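You operate a simulated robot arm through the tools that you are given. There is no shell and no other tool.

Carry out the task below with a simulated robot arm. There is one attempt and no reset: what you move stays moved.

TASK
Swap the yellow felt head in the black stand for the firm one.
Fine: free the red latch, stand the old head in the empty rack pocket, lock the latch on the new head. Set down upright: yellow felt head. Where these are worked on the way, their far stop is far enough and under half their travel is too little: red latch.

The check looks at the end state, three seconds after you hand in, the way a careful person would. Anything else that was tipped, shoved, dropped, spilled or broken makes it a failure.

THE ROBOT
A 6-joint arm with a fingered hand, fixed in place. Base frame: the origin is on the floor under the middle of its stand, x ahead of it, y to its left, z up. Readings come in mm, rad, newtons and seconds.
With the tool pointing down near the work surface it reaches from about 300 to 800 mm from the base axis. Its first joint turns from -2.897 to 2.897 rad. Payload 4 kg.
The tool frame sits at the grasp point between the pads (the TCP): z along the fingers, y along the line on which they close. The tips reach 26 mm beyond it. The gripper opens to 132 mm; its body begins 73 mm behind the TCP. The gripper is a hand of 5 fingers: y runs from the thumb to the fingers, the wrist lies at [0, 0, -239] in the tool frame, and closing takes about 1.5 s.
Orientation is that of the tool frame in the base frame, as a unit quaternion [w, x, y, z]. With the fingers straight down and closing along the base's y, the tool's x points along the base's -x, its y along +y and its z along -z.

THE INTERFACE
- The arm moves only by the tool step_arm. Its argument "plan" is a list of rows, each an object (a shift or turn left out is 0, a gripper value left out holds the last) with "slide": the shift along the tool's x, y, z in mm, a list of three; "rot": the turn, a rotation vector about the tool's x, y, z in rad, a list of three. In form: [{"slide": [tx, ty, tz], "rot": [wx, wy, wz]}, ...]. A call has 1 to 20 rows; each row shifts and turns the commanded pose from where the row before left it, along the tool's axes as they then stand. "grip" is the finger opening in mm, from 0 to 132, set as the call begins (left out, the last holds). Rows are played at 5 a second. More than 50 mm and 0.15 rad between two rows, or a gripper value outside its range, and nothing of the call is played. A pose out of reach is approached as far as the arm can. The call stops where the force on the tool passes 40 N (or 10 N more than at its start, if that is more) or the arm is blocked; 0.2 s more then pass. Each finger travels about 45 mm/s and halts on what it meets, pressing with about 31 N; the grip force reading is that of the motor and also rises with nothing between the fingers. The clock runs only during rows and for 0.2 s after the last one: add rows that do not move to give the fingers time. It gives the time, the measured TCP pose, the force on the tool (base axes), the opening and the grip force at its end, in the units of the frame above (readings bear some noise), with the torque about the TCP (base axes, N m) and any sound that the robot's microphone picked up.
- Cameras (640 x 400 px; columns grow to the right, rows downward): "scene" is fixed at [219.8, -648.2, 1462.5]; the picture's right is [0.92, -0.39, 0.00], its down [-0.20, -0.46, -0.86] and it looks along [0.34, 0.80, -0.50] (base axes); focal length 308 px, centre (320, 200). "wrist" rides on the gripper at [84, 2, -97] in the tool frame; the picture's right is [-0.02, 1.00, 0.00], its down [-0.75, -0.02, -0.66] and it looks along [-0.66, -0.01, 0.75] (tool axes); focal length 270 px, centre (320, 200). There is no depth. A picture from a camera that has moved, and an enlarged one, comes with that camera's place and axes in the base frame and with its lens.
- snapshot(camera): a new picture of that camera. It takes no simulated time.
- set_fingers(finger1, finger2, finger3, finger4, thumb_bend): sets how far each is bent, from 0 (flat) to 1 (curled in); at 0.3 the hand is open as for a grip, at 0.7 the pads meet at the TCP. One left out holds its place. A second passes; each finger stops where it meets its share of the squeeze, and holds until it gets a number again. A gripper value or a shape takes the hand back. It gives what a move gives, with no picture; readings hold the bend of each and the force on the fingers (four entries, about 0 where the hand has none), thumb and palm.
- hand_shape(shape): the hand has 5 fingers and takes this shape, open, in about a second: jaw (thumb against the fingers, like two jaws); tri (thumb and two fingers); tip (a fingertip pinch); poke (one finger out to press); point (the index stretched); flat (the hand flat); cup (the hand cupped); fist (a fist). The gripper value then closes the fingers along that shape, each until it touches; the sizes above hold for jaw. It gives what a move gives, with no picture.
- zoom(camera, box): a new picture of the part [left, top, right, bottom] of that camera's present view, enlarged. It takes no simulated time.
- close_job(): hands the job in; it is judged then, once.

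Nothing tells you positions but the pictures and the camera data. Unless the task says otherwise, let go and move clear before handing in.

The tools are called as a command line: name --argument value ..., lists and objects as JSON in quotes. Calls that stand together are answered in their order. step_arm: Moves the arm, as the interface text tells. Its arguments: {"type":"object","properties":{"plan":{"type":"array","items":{"type":"object","properties":{"slide":{"type":"array","items":{"type":"number"}},"rot":{"type":"array","items":{"type":"number"}}}}},"grip":{"type":"number"}},"required":["plan"]} The other tools are called the same way: hand_shape (shape) gives the hand a shape; set_fingers (finger1, finger2, finger3, finger4, thumb_bend) moves the fingers one by one; snapshot (camera) takes a picture; zoom (camera, box) takes an enlarged picture of a part of a camera's view; close_job () hands the job in.

At the start:

```text
t: 0.0
position: [406.1, 297.2, 1176.9]
orientation: [0.0, 0.0, 1.0, 0.0]
wrist_force: [0.6, 0.8, -0.4]
wrist_torque: [0.0, -0.03, -0.03]
grip_width: 131.6
grip_force: 0.0
shape: jaw
bend: [0.3, 0.3, 0.3, 0.3, 0.3]
finger forces: [0.0, 0.1, 0.1, 0.0, 0.0, 0.1]
```

scene: 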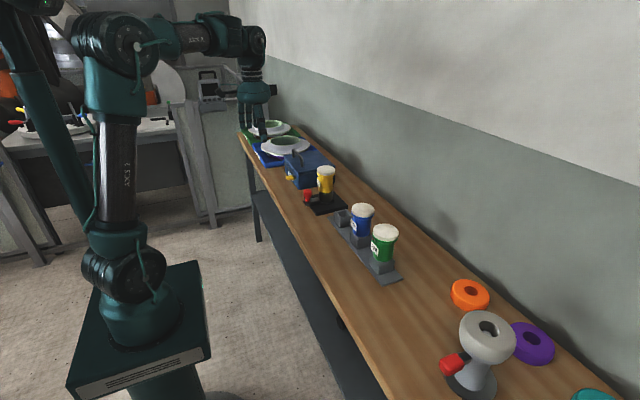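
wrist: 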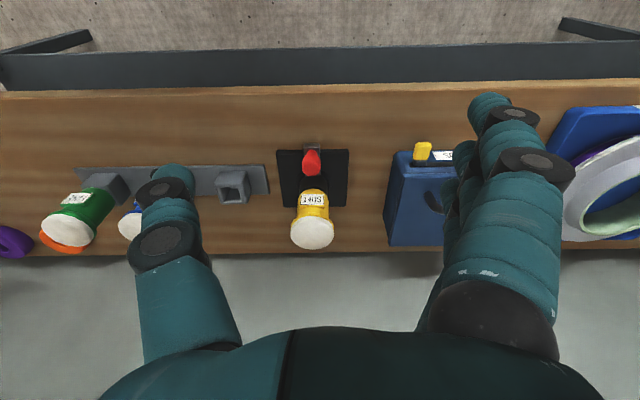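

I see a bench along the wall with a black stand holding a yellow head (red latch in front), a grey rack with one empty pocket plus blue and green heads. I'll zoom in to read labels and estimate positions.

zoom --camera "scene" --box '[260, 140, 420, 290]'

zoom --camera "wrist" --box '[240, 130, 380, 260]'

zoom --camera "wrist" --box '[20, 130, 280, 270]'

```text
2.67 times, centred on (340, 215) of scene
camera zoom: at [219.8, -648.2, 1462.5], right [0.92, -0.39, 0.0], down [-0.2, -0.46, -0.86], along [0.34, 0.8, -0.5], focal length 821 px, centre (267, 160)
```

zoom: 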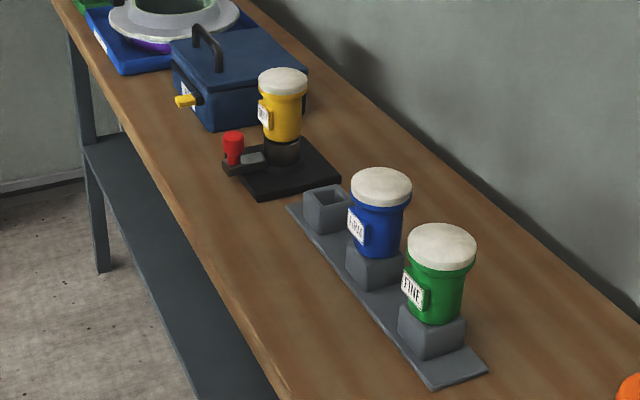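

```text
3.08 times, centred on (310, 195) of wrist
camera zoom: at [322.7, 297.5, 1273.6], right [0.02, 1.0, 0.0], down [0.75, -0.02, 0.66], along [0.66, -0.01, -0.75], focal length 832 px, centre (351, 215)
```

zoom: 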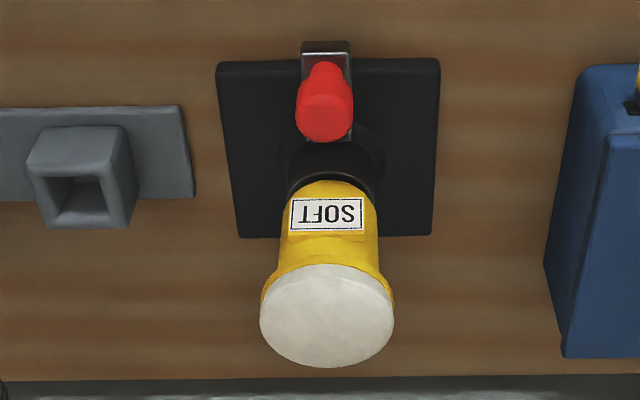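

```text
2.46 times, centred on (150, 200) of wrist
camera zoom: at [322.7, 297.5, 1273.6], right [0.02, 1.0, 0.0], down [0.75, -0.02, 0.66], along [0.66, -0.01, -0.75], focal length 665 px, centre (738, 200)
```

zoom: 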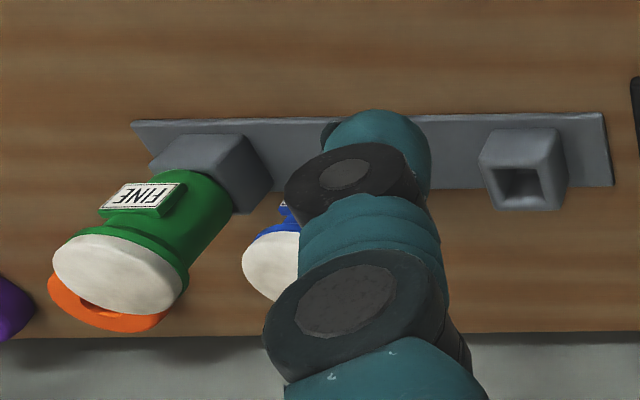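

I'll zoom in closer on the labels and the latch from the scene camera.

zoom --camera "scene" --box '[340, 195, 410, 285]'

zoom --camera "scene" --box '[295, 160, 355, 220]'

zoom --camera "scene" --box '[325, 195, 385, 250]'

```text
4.44 times, centred on (375, 240) of scene
camera zoom: at [219.8, -648.2, 1462.5], right [0.92, -0.39, 0.0], down [-0.2, -0.46, -0.86], along [0.34, 0.8, -0.5], focal length 1369 px, centre (76, 22)
```

zoom: 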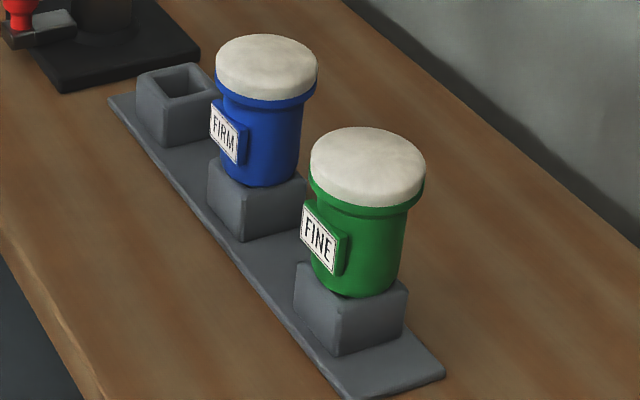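

```text
6.67 times, centred on (325, 190) of scene
camera zoom: at [219.8, -648.2, 1462.5], right [0.92, -0.39, 0.0], down [-0.2, -0.46, -0.86], along [0.34, 0.8, -0.5], focal length 2054 px, centre (287, 267)
```

zoom: 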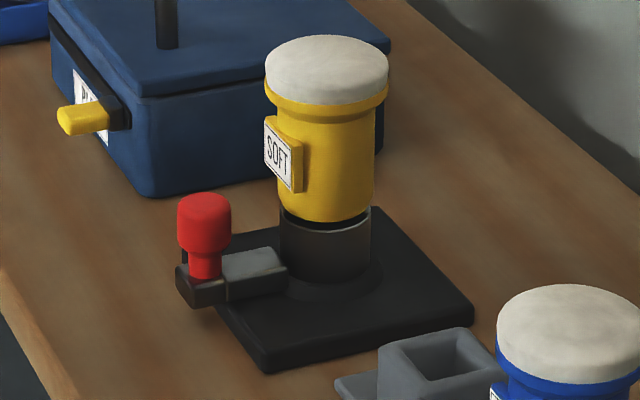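

```text
7.27 times, centred on (355, 222) of scene
camera zoom: at [219.8, -648.2, 1462.5], right [0.92, -0.39, 0.0], down [-0.2, -0.46, -0.86], along [0.34, 0.8, -0.5], focal length 2240 px, centre (66, 36)
```

zoom: 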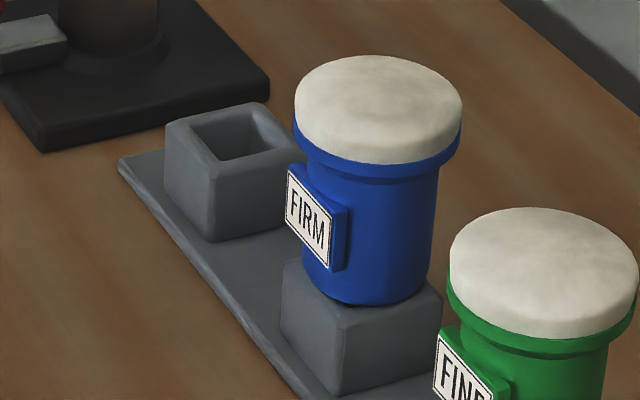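

The blue head is labelled FIRM, so that is the new head; the yellow SOFT head is in the stand around (638, 280, 995 top), with the red latch knob near (566, 281, 927). I'll move the hand lower and in front of the stand for a closer look at the latch.

step_arm --plan '[{"slide": [-15, -5, 42]}, {"slide": [-15, -5, 42]}, {"slide": [-14, -4, 43]}, {"slide": [0, 0, 0]}]'

snapshot --camera "wrist"

zoom --camera "wrist" --box '[240, 100, 400, 260]'

```text
t: 1.0
position: [451.7, 282.7, 1051.0]
orientation: [0.0, 0.0, 1.0, 0.0]
wrist_force: [0.3, 0.3, -0.8]
wrist_torque: [0.0, -0.02, -0.02]
grip_width: 131.8
grip_force: 0.1
shape: jaw
bend: [0.3, 0.3, 0.3, 0.3, 0.3]
finger forces: [0.0, 0.0, 0.0, 0.0, 0.0, 0.0]
```

```text
taken
camera wrist: at [367.0, 283.5, 1146.7], right [0.02, 1.0, 0.0], down [0.75, -0.02, 0.66], along [0.66, -0.01, -0.75], focal length 270 px, centre (320, 200)
```

wrist: 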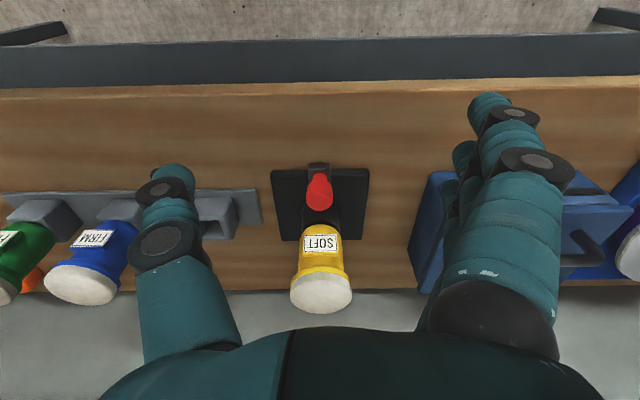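

```text
2.50 times, centred on (320, 180) of wrist
camera zoom: at [367.0, 283.5, 1146.7], right [0.02, 1.0, 0.0], down [0.75, -0.02, 0.66], along [0.66, -0.01, -0.75], focal length 676 px, centre (320, 250)
```

zoom: 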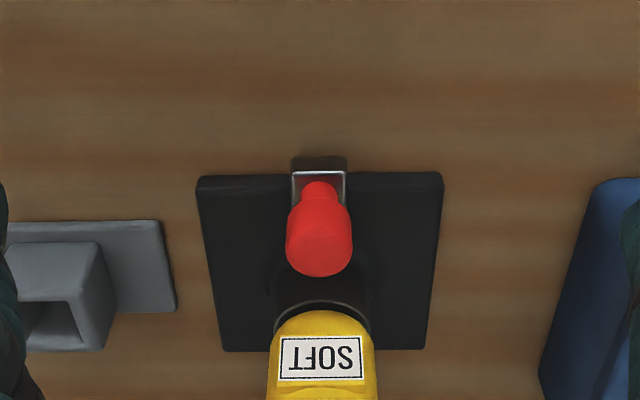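

The latch seems to be a knob on a short bar going into the collar. I'll swing the wrist to view it obliquely from the front-right side to understand how it moves.

step_arm --plan '[{"slide": [-19, -20, 10]}, {"slide": [-19, -20, 10]}, {"slide": [-18, -20, 11]}, {"rot": [0, 0, -0.131]}, {"rot": [0, 0, -0.131]}, {"rot": [0, 0, -0.131]}, {"rot": [0, 0, -0.131]}, {"rot": [0, 0, -0.131]}, {"rot": [0, 0, -0.131]}, {"slide": [0, 0, 20]}, {"slide": [0, 0, 20]}, {}]'

snapshot --camera "wrist"

zoom --camera "wrist" --box '[240, 120, 400, 280]'

```text
t: 3.6
position: [507.0, 222.3, 979.0]
orientation: [-0.001, -0.384, 0.923, 0.0]
wrist_force: [-0.5, 0.0, -0.1]
wrist_torque: [0.0, 0.0, -0.03]
grip_width: 131.9
grip_force: 0.0
shape: jaw
bend: [0.3, 0.3, 0.3, 0.3, 0.3]
finger forces: [0.0, 0.0, 0.0, 0.0, 0.0, 0.0]
```

```text
taken
camera wrist: at [446.8, 162.7, 1075.4], right [-0.69, 0.72, 0.0], down [0.54, 0.52, 0.66], along [0.47, 0.46, -0.75], focal length 270 px, centre (320, 200)
```

wrist: 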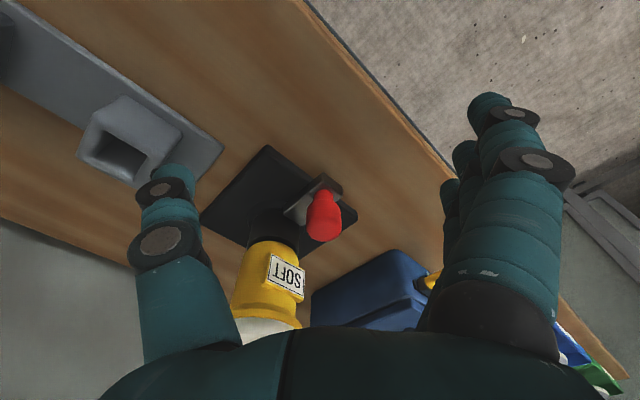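

```text
2.50 times, centred on (320, 200) of wrist
camera zoom: at [446.8, 162.7, 1075.4], right [-0.69, 0.72, 0.0], down [0.54, 0.52, 0.66], along [0.47, 0.46, -0.75], focal length 676 px, centre (320, 200)
```

zoom: 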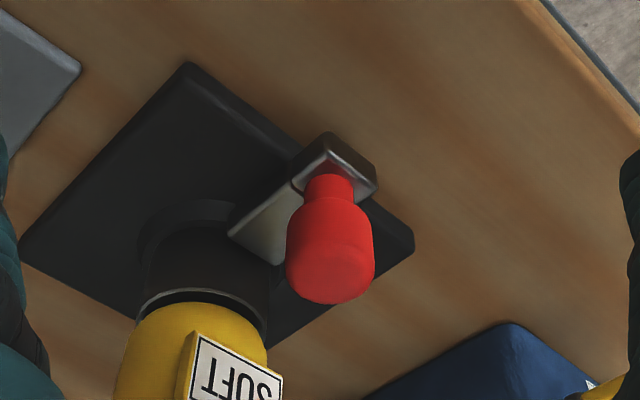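

I need a clearer look at how the latch bar is built; zooming further from both cameras.

zoom --camera "scene" --box '[296, 182, 346, 222]'

zoom --camera "wrist" --box '[285, 160, 355, 250]'

```text
10.00 times, centred on (321, 202) of scene
camera zoom: at [219.8, -648.2, 1462.5], right [0.92, -0.39, 0.0], down [-0.2, -0.46, -0.86], along [0.34, 0.8, -0.5], focal length 3080 px, centre (310, 180)
```

zoom: 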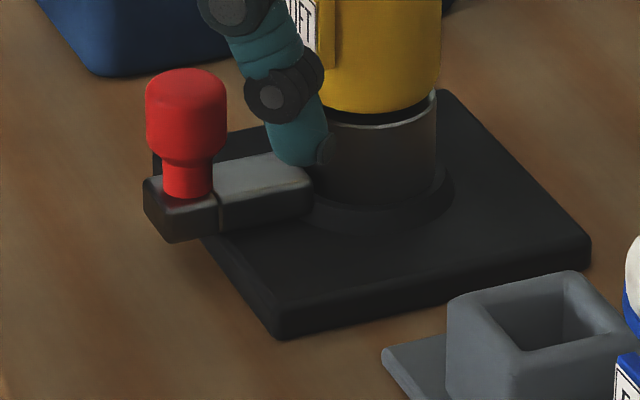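

```text
4.44 times, centred on (320, 205) of wrist
camera zoom: at [446.8, 162.7, 1075.4], right [-0.69, 0.72, 0.0], down [0.54, 0.52, 0.66], along [0.47, 0.46, -0.75], focal length 1201 px, centre (320, 178)
```

zoom: 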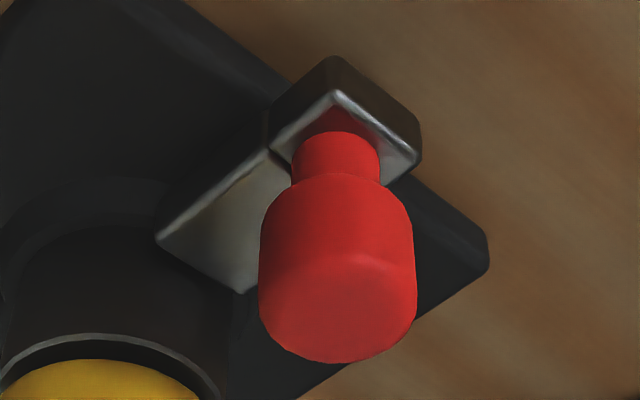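

The latch looks like a block with the red knob that slides out (-x) from the guide next to the collar. I'll look at the hand itself to judge finger widths.

zoom --camera "scene" --box '[250, 100, 390, 230]'

snapshot --camera "scene"

```text
3.08 times, centred on (320, 165) of scene
camera zoom: at [219.8, -648.2, 1462.5], right [0.92, -0.39, 0.0], down [-0.2, -0.46, -0.86], along [0.34, 0.8, -0.5], focal length 948 px, centre (320, 308)
```

zoom: 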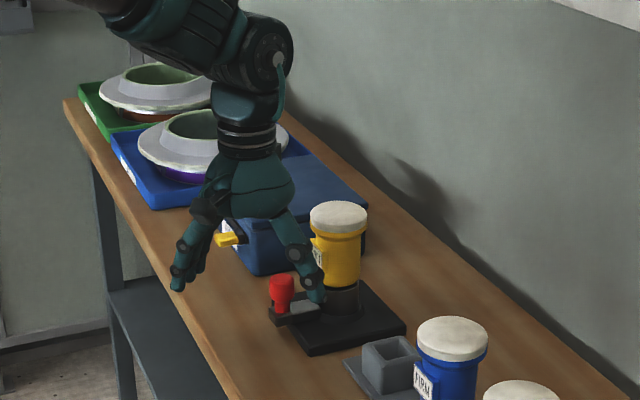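

```text
taken
```

scene: 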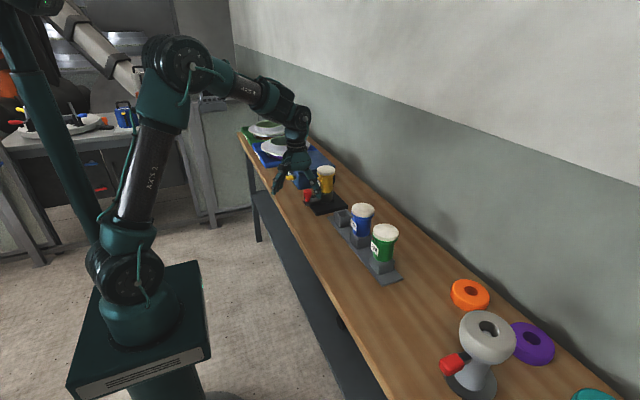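

The hand in jaw shape is wide; I'll back off a little and check the "tri" and "tip" shapes to see which suits the knob.

step_arm --plan '[{"slide": [20, 0, -40]}, {"slide": [20, 0, -40]}, {}]'

hand_shape --shape "tri"

snapshot --camera "wrist"

zoom --camera "scene" --box '[250, 100, 390, 230]'

hand_shape --shape "tip"

snapshot --camera "wrist"

zoom --camera "scene" --box '[250, 100, 390, 230]'

```text
t: 4.4
position: [478.2, 195.0, 1060.3]
orientation: [0.0, -0.384, 0.923, 0.0]
wrist_force: [0.1, -0.4, 0.7]
wrist_torque: [0.01, -0.01, 0.02]
grip_width: 131.8
grip_force: 0.0
shape: jaw
bend: [0.3, 0.3, 0.3, 0.3, 0.3]
finger forces: [0.1, 0.0, 0.0, 0.0, 0.1, 0.0]
```

```text
t: 5.3
position: [477.0, 195.3, 1059.1]
orientation: [0.0, -0.384, 0.923, 0.0]
wrist_force: [0.4, -0.2, 0.8]
wrist_torque: [-0.03, 0.01, -0.02]
grip_width: 132.0
grip_force: 0.1
shape: tri
bend: [0.0, 0.3, 0.3, 0.0, 0.3]
finger forces: [0.0, 0.1, 0.0, 0.1, 0.1, 0.0]
```

```text
taken
camera wrist: at [417.7, 135.4, 1155.2], right [-0.69, 0.72, 0.0], down [0.54, 0.52, 0.66], along [0.47, 0.46, -0.75], focal length 270 px, centre (320, 200)
```

wrist: 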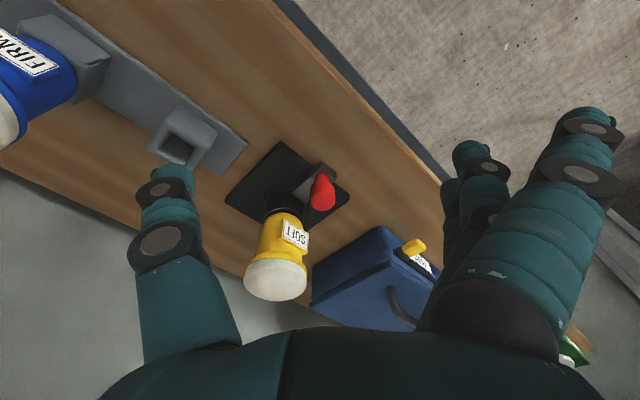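

```text
3.08 times, centred on (320, 165) of scene
camera zoom: at [219.8, -648.2, 1462.5], right [0.92, -0.39, 0.0], down [-0.2, -0.46, -0.86], along [0.34, 0.8, -0.5], focal length 948 px, centre (320, 308)
```

zoom: 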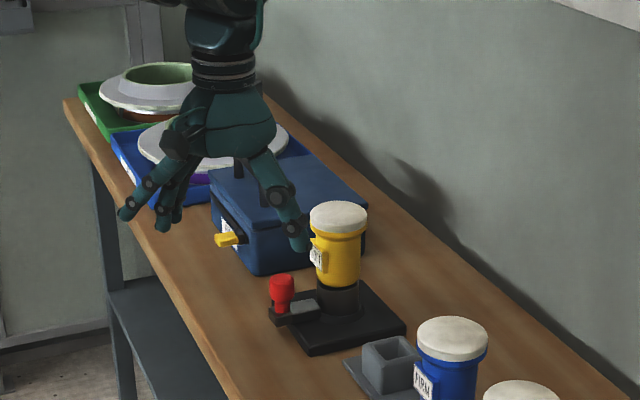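

```text
t: 6.2
position: [478.0, 195.6, 1058.3]
orientation: [0.001, -0.383, 0.924, 0.0]
wrist_force: [-0.2, -0.8, 0.0]
wrist_torque: [-0.01, -0.01, -0.02]
grip_width: 131.7
grip_force: 0.1
shape: tip
bend: [0.0, 0.3, 0.3, 0.0, 0.3]
finger forces: [0.0, 0.0, 0.0, 0.0, 0.0, 0.1]
```

```text
taken
camera wrist: at [417.7, 135.4, 1155.2], right [-0.69, 0.72, 0.0], down [0.54, 0.52, 0.66], along [0.47, 0.46, -0.75], focal length 270 px, centre (320, 200)
```

wrist: 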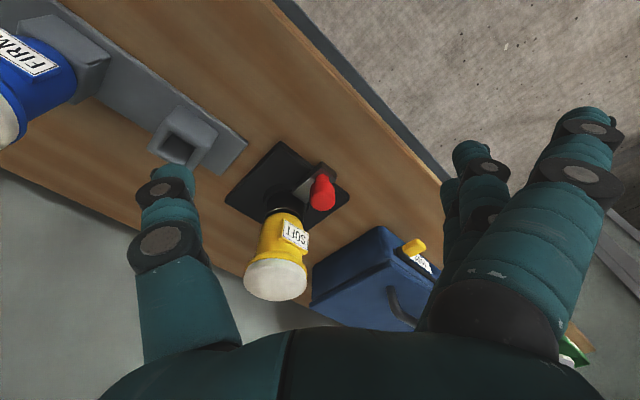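

```text
3.08 times, centred on (320, 165) of scene
camera zoom: at [219.8, -648.2, 1462.5], right [0.92, -0.39, 0.0], down [-0.2, -0.46, -0.86], along [0.34, 0.8, -0.5], focal length 948 px, centre (320, 308)
```

zoom: 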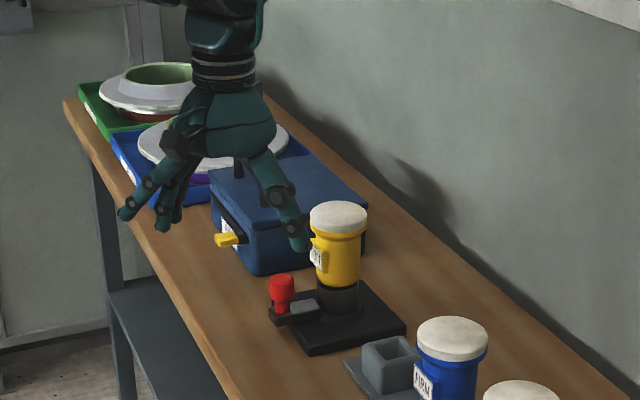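

"Tri"/"tip" keep fingers 2–3 centred opposite the thumb, with outer fingers flared. I'll use the jaw shape and move fingers 2, 3 and thumb only, with the hand tilted back 30° to keep the palm away from the felt head; first go to a pre-approach pose in front of the knob (≈561, 279, 927).

hand_shape --shape "jaw"

step_arm --plan '[{"rot": [0, 0, 0.131]}, {"rot": [0, 0, 0.131]}, {"rot": [0, 0, 0.131]}, {"rot": [0, 0, 0.131]}, {"rot": [0, 0, 0.131]}, {"rot": [0, 0, 0.131]}, {"slide": [-12, 28, 20]}, {"slide": [-12, 28, 20]}, {"slide": [-12, 28, 20]}, {"rot": [0, -0.13, 0]}, {"rot": [0, -0.13, 0]}, {"rot": [0, -0.13, 0]}, {"rot": [0, -0.13, 0]}, {}]'

snapshot --camera "wrist"

zoom --camera "scene" --box '[250, 120, 370, 220]'

```text
t: 7.1
position: [477.4, 196.7, 1059.2]
orientation: [0.0, -0.383, 0.924, 0.0]
wrist_force: [-0.2, 0.5, -0.5]
wrist_torque: [-0.01, 0.01, 0.01]
grip_width: 132.1
grip_force: 0.1
shape: jaw
bend: [0.3, 0.3, 0.3, 0.3, 0.3]
finger forces: [0.0, 0.0, 0.0, 0.0, 0.0, 0.0]
```

```text
t: 10.1
position: [513.6, 279.4, 1000.2]
orientation: [0.258, 0.0, 0.966, -0.001]
wrist_force: [0.7, -0.7, -1.4]
wrist_torque: [0.0, 0.01, -0.01]
grip_width: 132.0
grip_force: 0.0
shape: jaw
bend: [0.3, 0.3, 0.3, 0.3, 0.3]
finger forces: [0.1, 0.1, 0.0, 0.0, 0.0, 0.0]
```

```text
taken
camera wrist: at [392.9, 279.1, 1040.7], right [0.02, 1.0, 0.01], down [0.32, -0.02, 0.95], along [0.95, -0.01, -0.33], focal length 270 px, centre (320, 200)
```

wrist: 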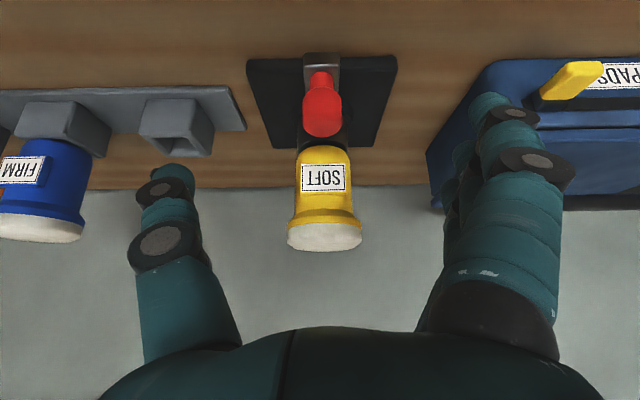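

```text
4.00 times, centred on (310, 170) of scene
camera zoom: at [219.8, -648.2, 1462.5], right [0.92, -0.39, 0.0], down [-0.2, -0.46, -0.86], along [0.34, 0.8, -0.5], focal length 1232 px, centre (360, 320)
```

zoom: 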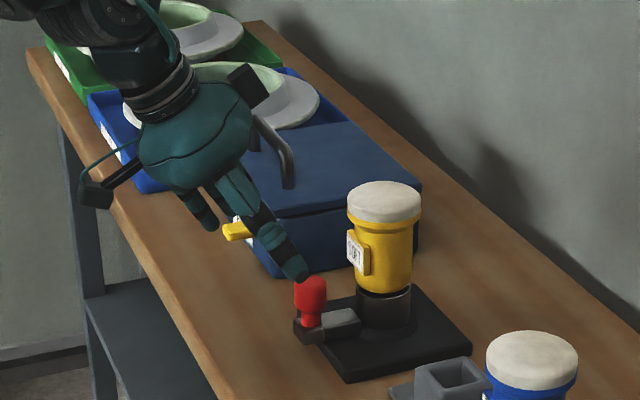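

The knob cap spans about z 893–928 at (561, 279.5) and the felt top is near z 1000. I'll advance along the tool axis so the pads straddle the knob.

step_arm --plan '[{"slide": [0.5, 0, 24]}, {"slide": [0.5, 0, 24]}, {"slide": [0.5, 0, 24]}, {"slide": [0, 0, 22]}, {}]'

snapshot --camera "wrist"

zoom --camera "scene" --box '[270, 140, 350, 220]'

```text
t: 11.3
position: [558.8, 278.1, 917.2]
orientation: [0.258, 0.0, 0.966, -0.001]
wrist_force: [0.3, -0.7, 0.7]
wrist_torque: [0.0, 0.0, -0.01]
grip_width: 132.0
grip_force: 0.1
shape: jaw
bend: [0.3, 0.3, 0.3, 0.3, 0.3]
finger forces: [0.0, 0.1, 0.0, 0.0, 0.0, 0.0]
```

```text
taken
camera wrist: at [438.7, 279.1, 958.5], right [0.02, 1.0, 0.01], down [0.33, -0.02, 0.95], along [0.95, -0.01, -0.33], focal length 270 px, centre (320, 200)
```

wrist: 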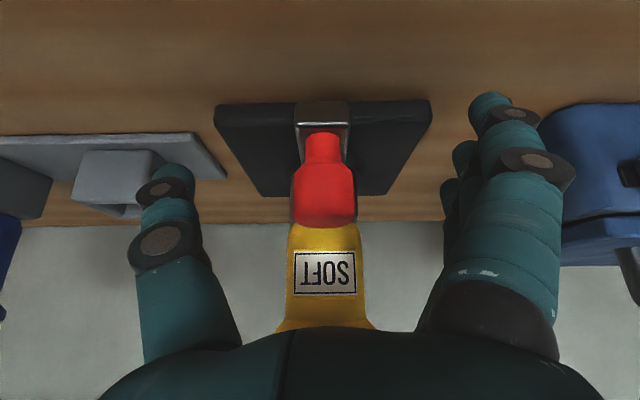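

```text
5.00 times, centred on (310, 180) of scene
camera zoom: at [219.8, -648.2, 1462.5], right [0.92, -0.39, 0.0], down [-0.2, -0.46, -0.86], along [0.34, 0.8, -0.5], focal length 1540 px, centre (370, 300)
```

zoom: 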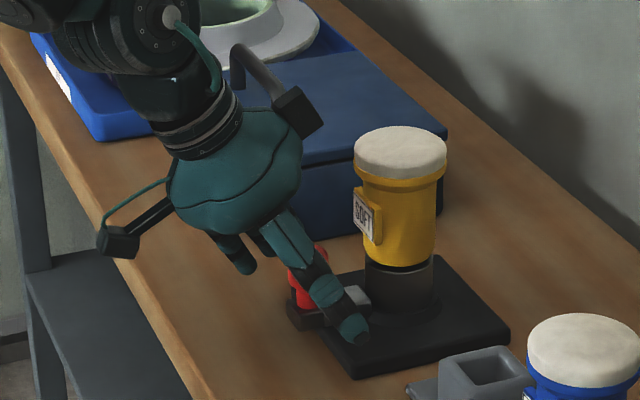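

The knob sits between thumb and fingers. I'll close only the thumb and the two middle fingers on it.

set_fingers --finger2 0.55 --finger3 0.55 --thumb_bend 0.55

snapshot --camera "wrist"

zoom --camera "scene" --box '[270, 140, 350, 220]'

```text
t: 12.3
position: [558.0, 278.1, 918.1]
orientation: [0.257, 0.0, 0.966, 0.001]
wrist_force: [0.6, 0.7, 0.4]
wrist_torque: [0.04, 0.01, -0.03]
grip_width: 99.4
grip_force: 0.0
shape: fingers
bend: [0.3, 0.55, 0.55, 0.3, 0.55]
finger forces: [0.1, 0.0, 0.0, 0.0, 0.0, 0.0]
```

```text
taken
camera wrist: at [438.5, 279.0, 958.7], right [0.02, 1.0, 0.01], down [0.33, -0.02, 0.95], along [0.95, -0.01, -0.33], focal length 270 px, centre (320, 200)
```

wrist: 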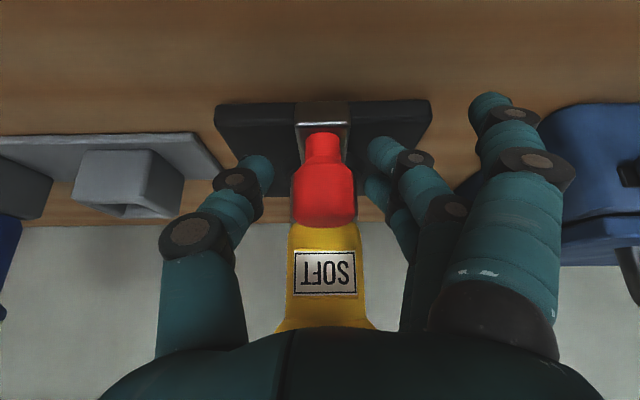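

```text
5.00 times, centred on (310, 180) of scene
camera zoom: at [219.8, -648.2, 1462.5], right [0.92, -0.39, 0.0], down [-0.2, -0.46, -0.86], along [0.34, 0.8, -0.5], focal length 1540 px, centre (370, 300)
```

zoom: 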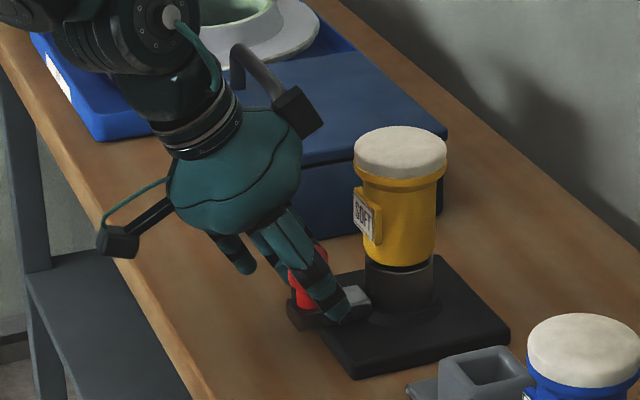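

Fingers are closing symmetrically; now close until contact.

set_fingers --finger2 0.7 --finger3 0.7 --thumb_bend 0.7

snapshot --camera "wrist"

```text
t: 13.3
position: [559.8, 278.9, 917.4]
orientation: [0.257, 0.0, 0.966, 0.0]
wrist_force: [0.8, -1.2, -3.9]
wrist_torque: [0.02, 0.02, 0.01]
grip_width: 85.2
grip_force: 7.6
shape: fingers
bend: [0.3, 0.64, 0.66, 0.3, 0.66]
finger forces: [0.0, 4.9, 2.3, 0.0, 8.0, 0.0]
```

```text
taken
camera wrist: at [438.5, 279.0, 958.6], right [0.02, 1.0, 0.01], down [0.33, -0.02, 0.94], along [0.94, -0.01, -0.33], focal length 270 px, centre (320, 200)
```

wrist: 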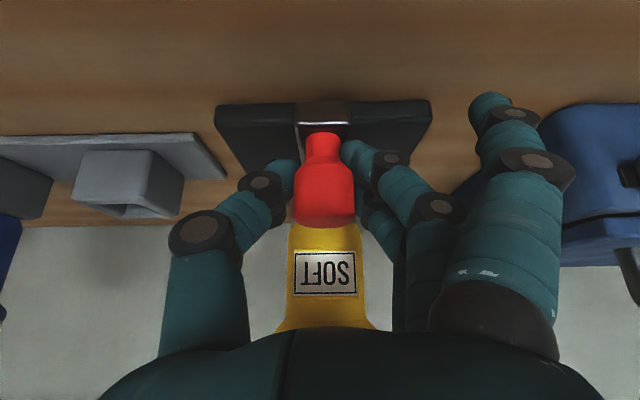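

Knob is held (≈8 N). I'll pull gently toward the robot (-x) and watch the force.

step_arm --plan '[{"slide": [4.3, 0, -2.5]}, {"slide": [4.3, 0, -2.5]}, {}]'

snapshot --camera "wrist"

zoom --camera "scene" --box '[280, 160, 340, 220]'

```text
t: 14.1
position: [548.7, 277.8, 917.7]
orientation: [0.257, -0.001, 0.966, 0.0]
wrist_force: [0.1, -1.6, -3.6]
wrist_torque: [0.02, 0.01, 0.03]
grip_width: 85.1
grip_force: 7.3
shape: fingers
bend: [0.3, 0.65, 0.66, 0.3, 0.66]
finger forces: [0.0, 4.8, 2.3, 0.0, 8.0, 0.0]
```

```text
taken
camera wrist: at [428.7, 279.1, 958.4], right [0.02, 1.0, 0.01], down [0.33, -0.02, 0.94], along [0.94, -0.01, -0.33], focal length 270 px, centre (320, 200)
```

wrist: 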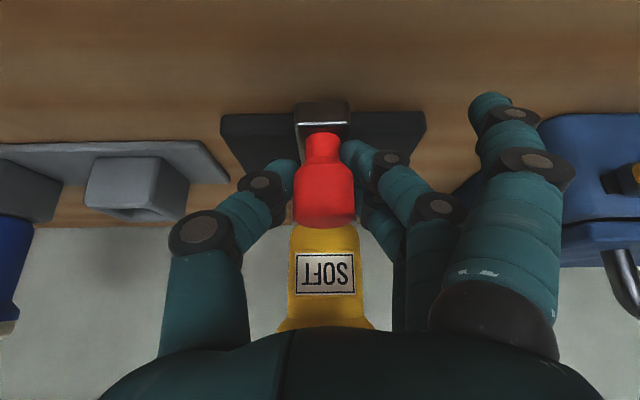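

```text
6.67 times, centred on (310, 190) of scene
camera zoom: at [219.8, -648.2, 1462.5], right [0.92, -0.39, 0.0], down [-0.2, -0.46, -0.86], along [0.34, 0.8, -0.5], focal length 2054 px, centre (387, 267)
```

zoom: 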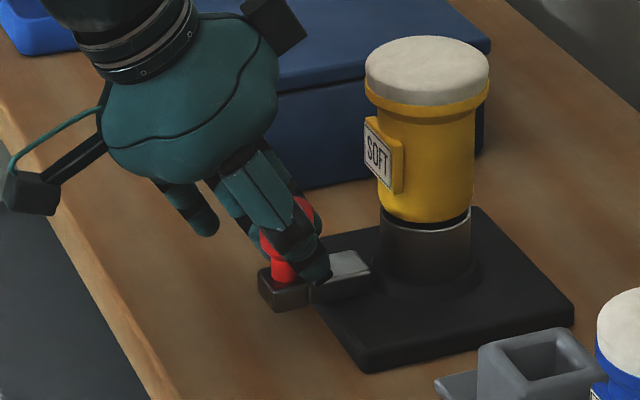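

The latch slides outward freely. I'll keep pulling in small steps to find the far stop.

step_arm --plan '[{"slide": [4.3, 0, -2.5]}, {"slide": [4.3, 0, -2.5]}, {}]'

zoom --camera "scene" --box '[280, 160, 340, 220]'

step_arm --plan '[{"slide": [4.3, 0, -2.5]}, {}]'

snapshot --camera "wrist"

zoom --camera "scene" --box '[280, 160, 340, 220]'

```text
t: 14.9
position: [540.2, 278.1, 917.1]
orientation: [0.257, 0.0, 0.966, 0.0]
wrist_force: [-0.2, -1.6, -3.9]
wrist_torque: [0.0, 0.03, 0.0]
grip_width: 85.1
grip_force: 7.3
shape: fingers
bend: [0.3, 0.65, 0.66, 0.3, 0.66]
finger forces: [0.0, 4.6, 2.4, 0.1, 8.2, 0.0]
```

```text
6.67 times, centred on (310, 190) of scene
camera zoom: at [219.8, -648.2, 1462.5], right [0.92, -0.39, 0.0], down [-0.2, -0.46, -0.86], along [0.34, 0.8, -0.5], focal length 2054 px, centre (387, 267)
```

zoom: 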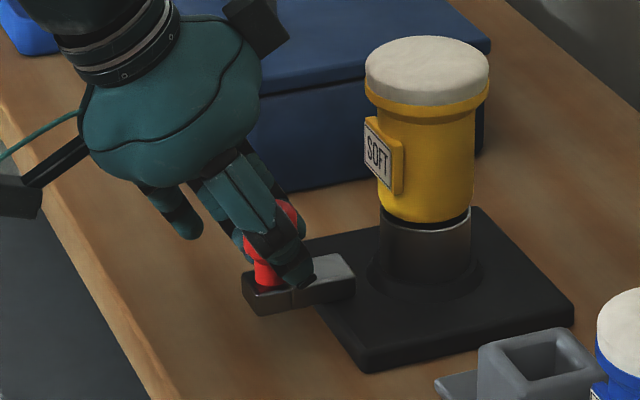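

```text
t: 15.5
position: [536.5, 278.6, 919.0]
orientation: [0.258, 0.001, 0.966, -0.001]
wrist_force: [23.7, -1.7, -3.9]
wrist_torque: [-0.04, -0.36, -0.06]
grip_width: 85.6
grip_force: 12.7
shape: fingers
bend: [0.3, 0.65, 0.65, 0.3, 0.66]
finger forces: [0.0, 3.9, 11.1, 0.0, 10.6, 0.1]
```

```text
taken
camera wrist: at [415.6, 279.2, 958.9], right [0.02, 1.0, 0.01], down [0.32, -0.02, 0.95], along [0.95, -0.01, -0.32], focal length 270 px, centre (320, 200)
```

wrist: 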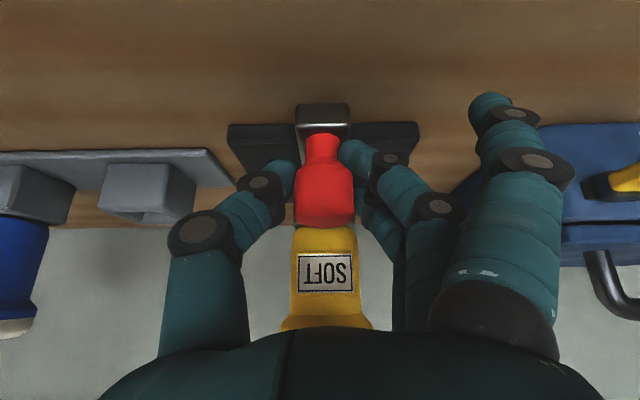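

```text
6.67 times, centred on (310, 190) of scene
camera zoom: at [219.8, -648.2, 1462.5], right [0.92, -0.39, 0.0], down [-0.2, -0.46, -0.86], along [0.34, 0.8, -0.5], focal length 2054 px, centre (387, 267)
```

zoom: 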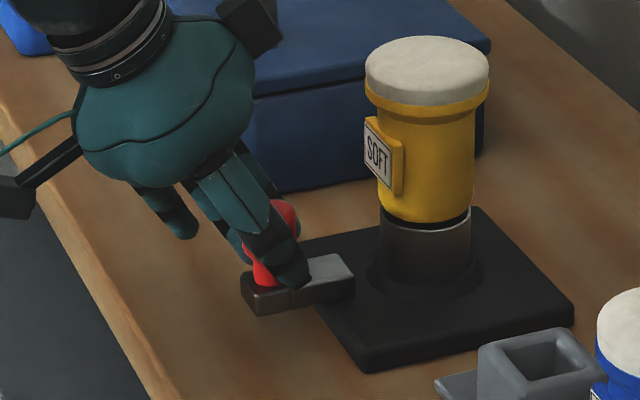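

The latch hit its far stop at about 22 mm of travel. I'll relieve the load slightly and release the knob.

step_arm --plan '[{"slide": [-1.7, 0, 1]}, {}]'

set_fingers --finger2 0.3 --finger3 0.3 --thumb_bend 0.3

snapshot --camera "wrist"

zoom --camera "scene" --box '[280, 160, 340, 220]'

```text
t: 16.1
position: [536.6, 279.6, 916.7]
orientation: [0.257, 0.0, 0.966, 0.0]
wrist_force: [16.9, -2.9, 1.7]
wrist_torque: [-0.04, -0.22, -0.03]
grip_width: 85.5
grip_force: 11.7
shape: fingers
bend: [0.3, 0.65, 0.66, 0.3, 0.66]
finger forces: [0.0, 4.1, 8.4, 0.1, 10.2, 0.0]
```

```text
t: 17.1
position: [536.6, 277.9, 918.7]
orientation: [0.257, -0.001, 0.966, 0.001]
wrist_force: [0.6, 0.5, 0.2]
wrist_torque: [0.04, 0.0, -0.01]
grip_width: 139.0
grip_force: 0.1
shape: fingers
bend: [0.3, 0.3, 0.3, 0.3, 0.3]
finger forces: [0.1, 0.1, 0.0, 0.1, 0.0, 0.0]
```

```text
taken
camera wrist: at [416.1, 279.3, 958.6], right [0.02, 1.0, 0.01], down [0.33, -0.02, 0.95], along [0.94, -0.01, -0.33], focal length 270 px, centre (320, 200)
```

wrist: 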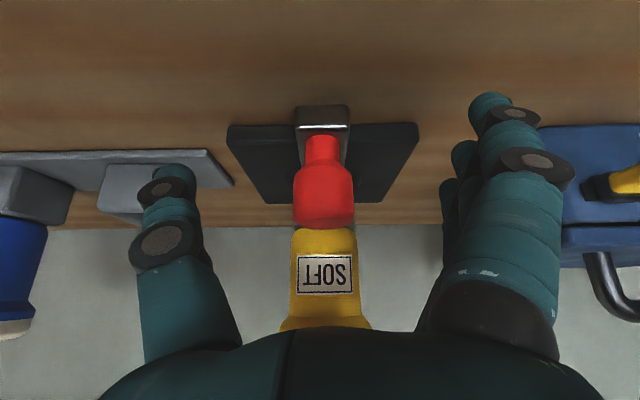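

```text
6.67 times, centred on (310, 190) of scene
camera zoom: at [219.8, -648.2, 1462.5], right [0.92, -0.39, 0.0], down [-0.2, -0.46, -0.86], along [0.34, 0.8, -0.5], focal length 2054 px, centre (387, 267)
```

zoom: 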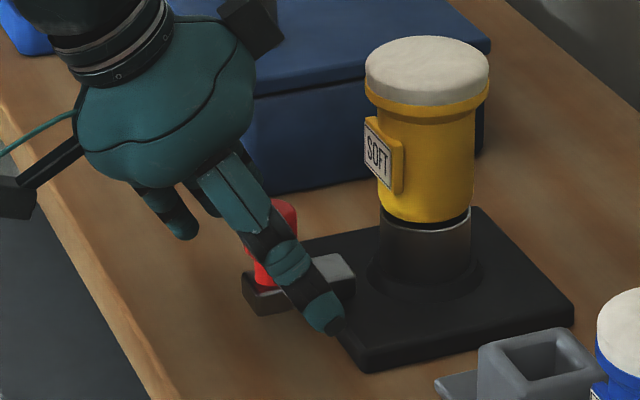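

The latch stays at its far-out position. I'll back away along the tool axis, straighten the hand, and look at the rack pocket from above to measure it.

step_arm --plan '[{"slide": [0, 0, -44]}, {"slide": [0, 0, -44]}, {"slide": [0, 0, -42]}, {"rot": [0, 0.13, 0]}, {"rot": [0, 0.13, 0]}, {"rot": [0, 0.13, 0]}, {"rot": [0, 0.13, 0]}, {"slide": [-17, -37, -12]}, {"slide": [-17, -37, -12]}, {"slide": [-17, -37, -12]}, {"slide": [-17, -37, -12]}, {}]'

snapshot --camera "wrist"

zoom --camera "wrist" --box '[240, 90, 400, 250]'

```text
t: 19.7
position: [538.4, 128.8, 1080.1]
orientation: [-0.001, 0.0, 1.0, 0.0]
wrist_force: [1.3, 0.3, 0.4]
wrist_torque: [-0.02, -0.02, 0.0]
grip_width: 138.9
grip_force: 0.0
shape: fingers
bend: [0.3, 0.3, 0.3, 0.3, 0.3]
finger forces: [0.0, 0.1, 0.0, 0.0, 0.0, 0.0]
```

```text
taken
camera wrist: at [455.9, 130.2, 1175.6], right [0.02, 1.0, 0.0], down [0.75, -0.02, 0.66], along [0.66, -0.01, -0.75], focal length 270 px, centre (320, 200)
```

wrist: 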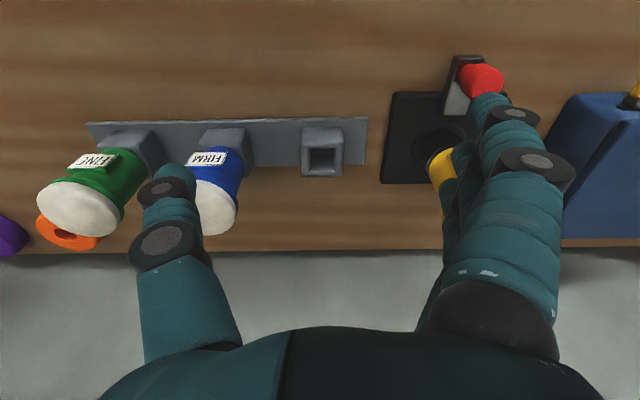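

```text
2.50 times, centred on (320, 170) of wrist
camera zoom: at [455.9, 130.2, 1175.6], right [0.02, 1.0, 0.0], down [0.75, -0.02, 0.66], along [0.66, -0.01, -0.75], focal length 676 px, centre (320, 275)
```

zoom: 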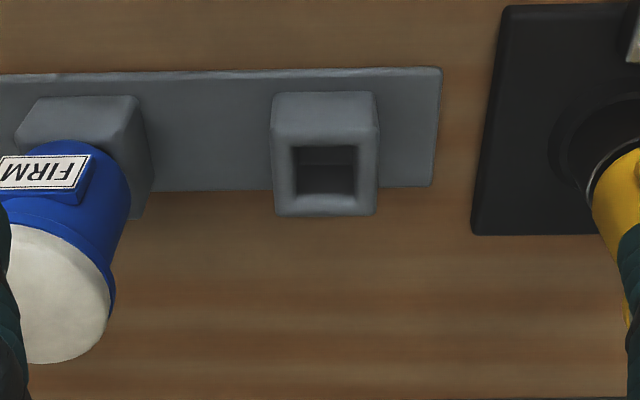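

I need more precise pocket geometry; zooming closely on the pocket from both cameras.

zoom --camera "wrist" --box '[290, 110, 350, 185]'

zoom --camera "scene" --box '[325, 200, 375, 245]'

zoom --camera "wrist" --box '[180, 110, 260, 250]'

```text
5.33 times, centred on (320, 148) of wrist
camera zoom: at [455.9, 130.2, 1175.6], right [0.02, 1.0, 0.0], down [0.75, -0.02, 0.66], along [0.66, -0.01, -0.75], focal length 1442 px, centre (320, 480)
```

zoom: 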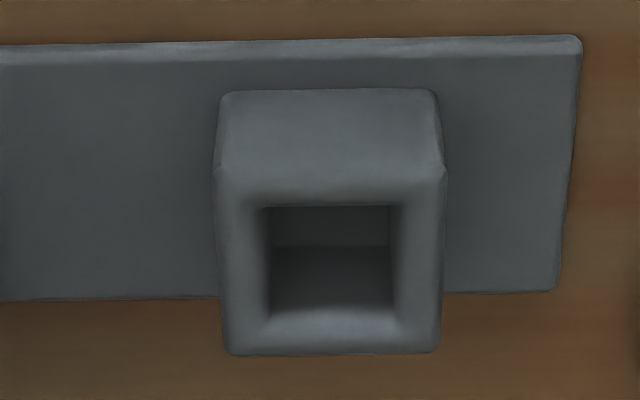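

```text
8.89 times, centred on (350, 222) of scene
camera zoom: at [219.8, -648.2, 1462.5], right [0.92, -0.39, 0.0], down [-0.2, -0.46, -0.86], along [0.34, 0.8, -0.5], focal length 2738 px, centre (53, 0)
```

zoom: 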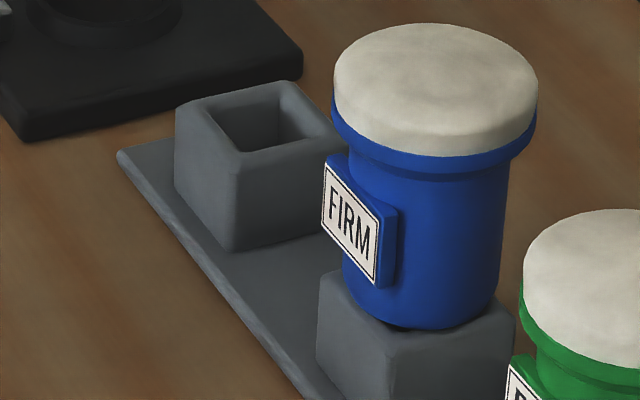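

```text
2.86 times, centred on (220, 180) of wrist
camera zoom: at [455.9, 130.2, 1175.6], right [0.02, 1.0, 0.0], down [0.75, -0.02, 0.66], along [0.66, -0.01, -0.75], focal length 772 px, centre (606, 257)
```

zoom: 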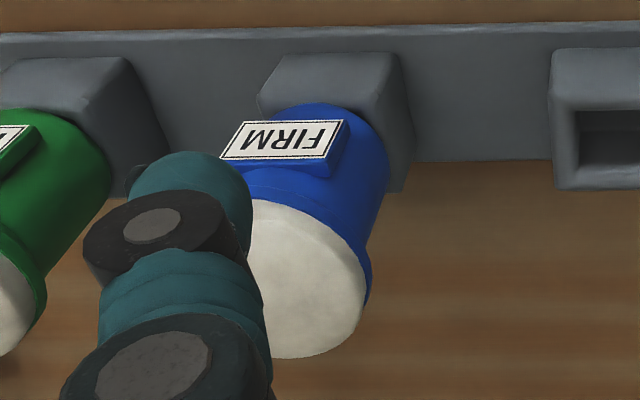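

Pocket centre is about (633–637, 129), top z≈900. To get precise relative offsets I'll take equivalent views centred on FIRM and then on the yellow head.

step_arm --plan '[{"slide": [0, -38.5, 0]}, {"slide": [0, -38.5, 0]}, {"slide": [0, -38, 0]}, {}]'

snapshot --camera "wrist"

zoom --camera "wrist" --box '[250, 100, 390, 250]'

```text
t: 20.7
position: [539.5, 15.1, 1079.1]
orientation: [0.0, 0.0, 1.0, 0.0]
wrist_force: [-0.8, -0.4, 0.1]
wrist_torque: [-0.01, 0.0, -0.02]
grip_width: 138.9
grip_force: 0.0
shape: fingers
bend: [0.3, 0.3, 0.3, 0.3, 0.3]
finger forces: [0.1, 0.0, 0.0, 0.1, 0.0, 0.0]
```

```text
taken
camera wrist: at [456.2, 15.6, 1174.6], right [0.02, 1.0, 0.0], down [0.75, -0.02, 0.66], along [0.66, -0.01, -0.75], focal length 270 px, centre (320, 200)
```

wrist: 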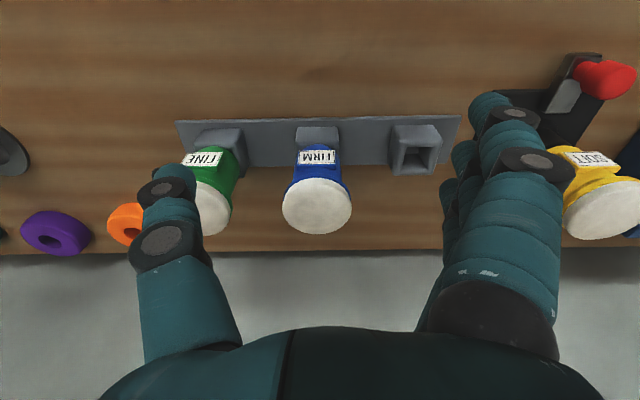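

```text
2.67 times, centred on (320, 175) of wrist
camera zoom: at [456.2, 15.6, 1174.6], right [0.02, 1.0, 0.0], down [0.75, -0.02, 0.66], along [0.66, -0.01, -0.75], focal length 721 px, centre (320, 267)
```

zoom: 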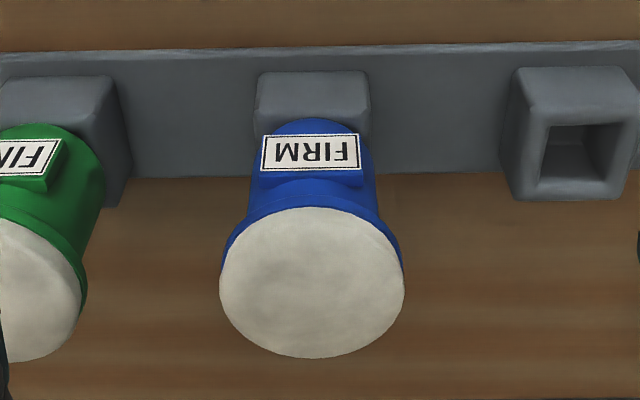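

I'll zoom in on the pocket from this second viewpoint for stereo measurement.

zoom --camera "wrist" --box '[380, 110, 450, 185]'

zoom --camera "wrist" --box '[280, 115, 360, 240]'

```text
5.33 times, centred on (415, 148) of wrist
camera zoom: at [456.2, 15.6, 1174.6], right [0.02, 1.0, 0.0], down [0.75, -0.02, 0.66], along [0.66, -0.01, -0.75], focal length 1442 px, centre (-187, 480)
```

zoom: 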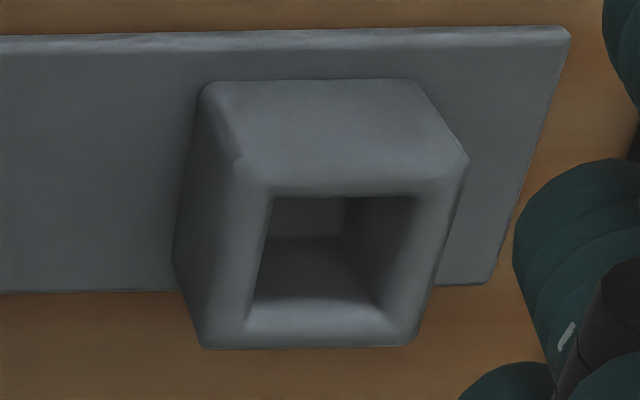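

```text
3.20 times, centred on (320, 178) of wrist
camera zoom: at [456.2, 15.6, 1174.6], right [0.02, 1.0, 0.0], down [0.75, -0.02, 0.66], along [0.66, -0.01, -0.75], focal length 865 px, centre (320, 272)
```

zoom: 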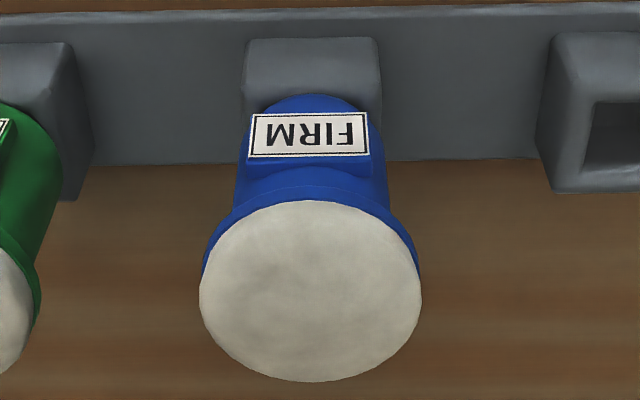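

Stereo gives the empty pocket centre ≈ (637, 129.3), top z≈895, with FIRM at y≈9.3 (120 mm pitch). Now the equivalent view of the yellow head in the stand.

step_arm --plan '[{"slide": [0, 44, 0]}, {"slide": [0, 44, 0]}, {"slide": [0, 44, 0]}, {"slide": [0, 44, 0]}, {"slide": [0, 44, 0]}, {"slide": [0, 44, 0]}, {}]'

snapshot --camera "wrist"

zoom --camera "wrist" --box '[280, 115, 360, 240]'

zoom --camera "wrist" --box '[270, 70, 370, 170]'

```text
t: 22.3
position: [538.6, 280.3, 1076.5]
orientation: [0.0, 0.0, 1.0, 0.0]
wrist_force: [0.2, 0.1, 0.3]
wrist_torque: [-0.01, 0.03, 0.02]
grip_width: 139.1
grip_force: 0.0
shape: fingers
bend: [0.3, 0.3, 0.3, 0.3, 0.3]
finger forces: [0.1, 0.1, 0.0, 0.0, 0.1, 0.0]
```

```text
taken
camera wrist: at [456.0, 281.7, 1173.6], right [0.02, 1.0, 0.0], down [0.75, -0.02, 0.66], along [0.66, -0.01, -0.75], focal length 270 px, centre (320, 200)
```

wrist: 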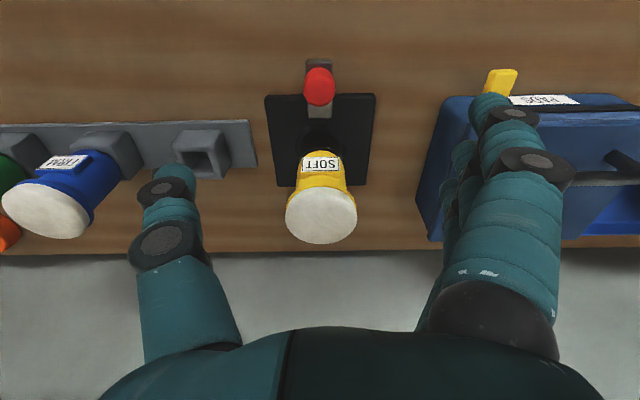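

```text
3.20 times, centred on (320, 178) of wrist
camera zoom: at [456.0, 281.7, 1173.6], right [0.02, 1.0, 0.0], down [0.75, -0.02, 0.66], along [0.66, -0.01, -0.75], focal length 865 px, centre (320, 272)
```

zoom: 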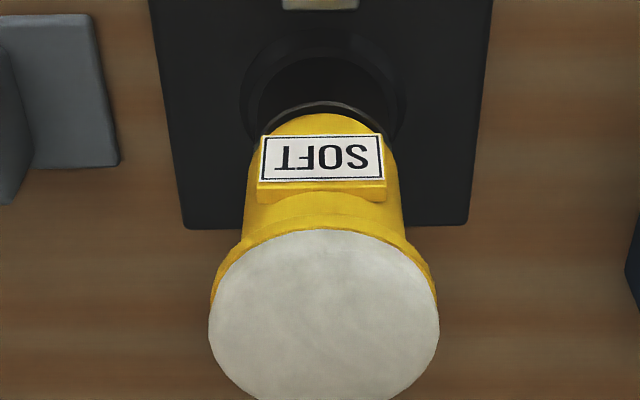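

```text
4.00 times, centred on (320, 120) of wrist
camera zoom: at [456.0, 281.7, 1173.6], right [0.02, 1.0, 0.0], down [0.75, -0.02, 0.66], along [0.66, -0.01, -0.75], focal length 1081 px, centre (320, 520)
```

zoom: 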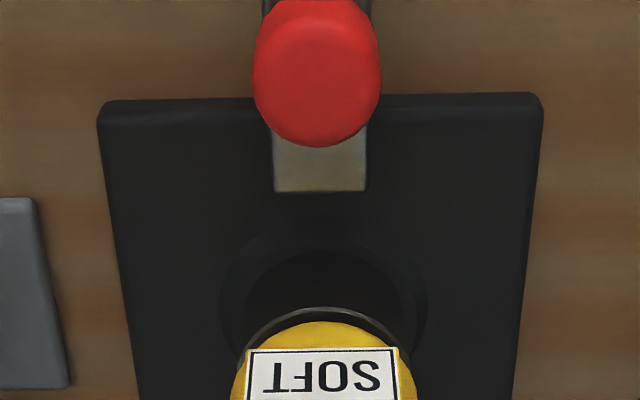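

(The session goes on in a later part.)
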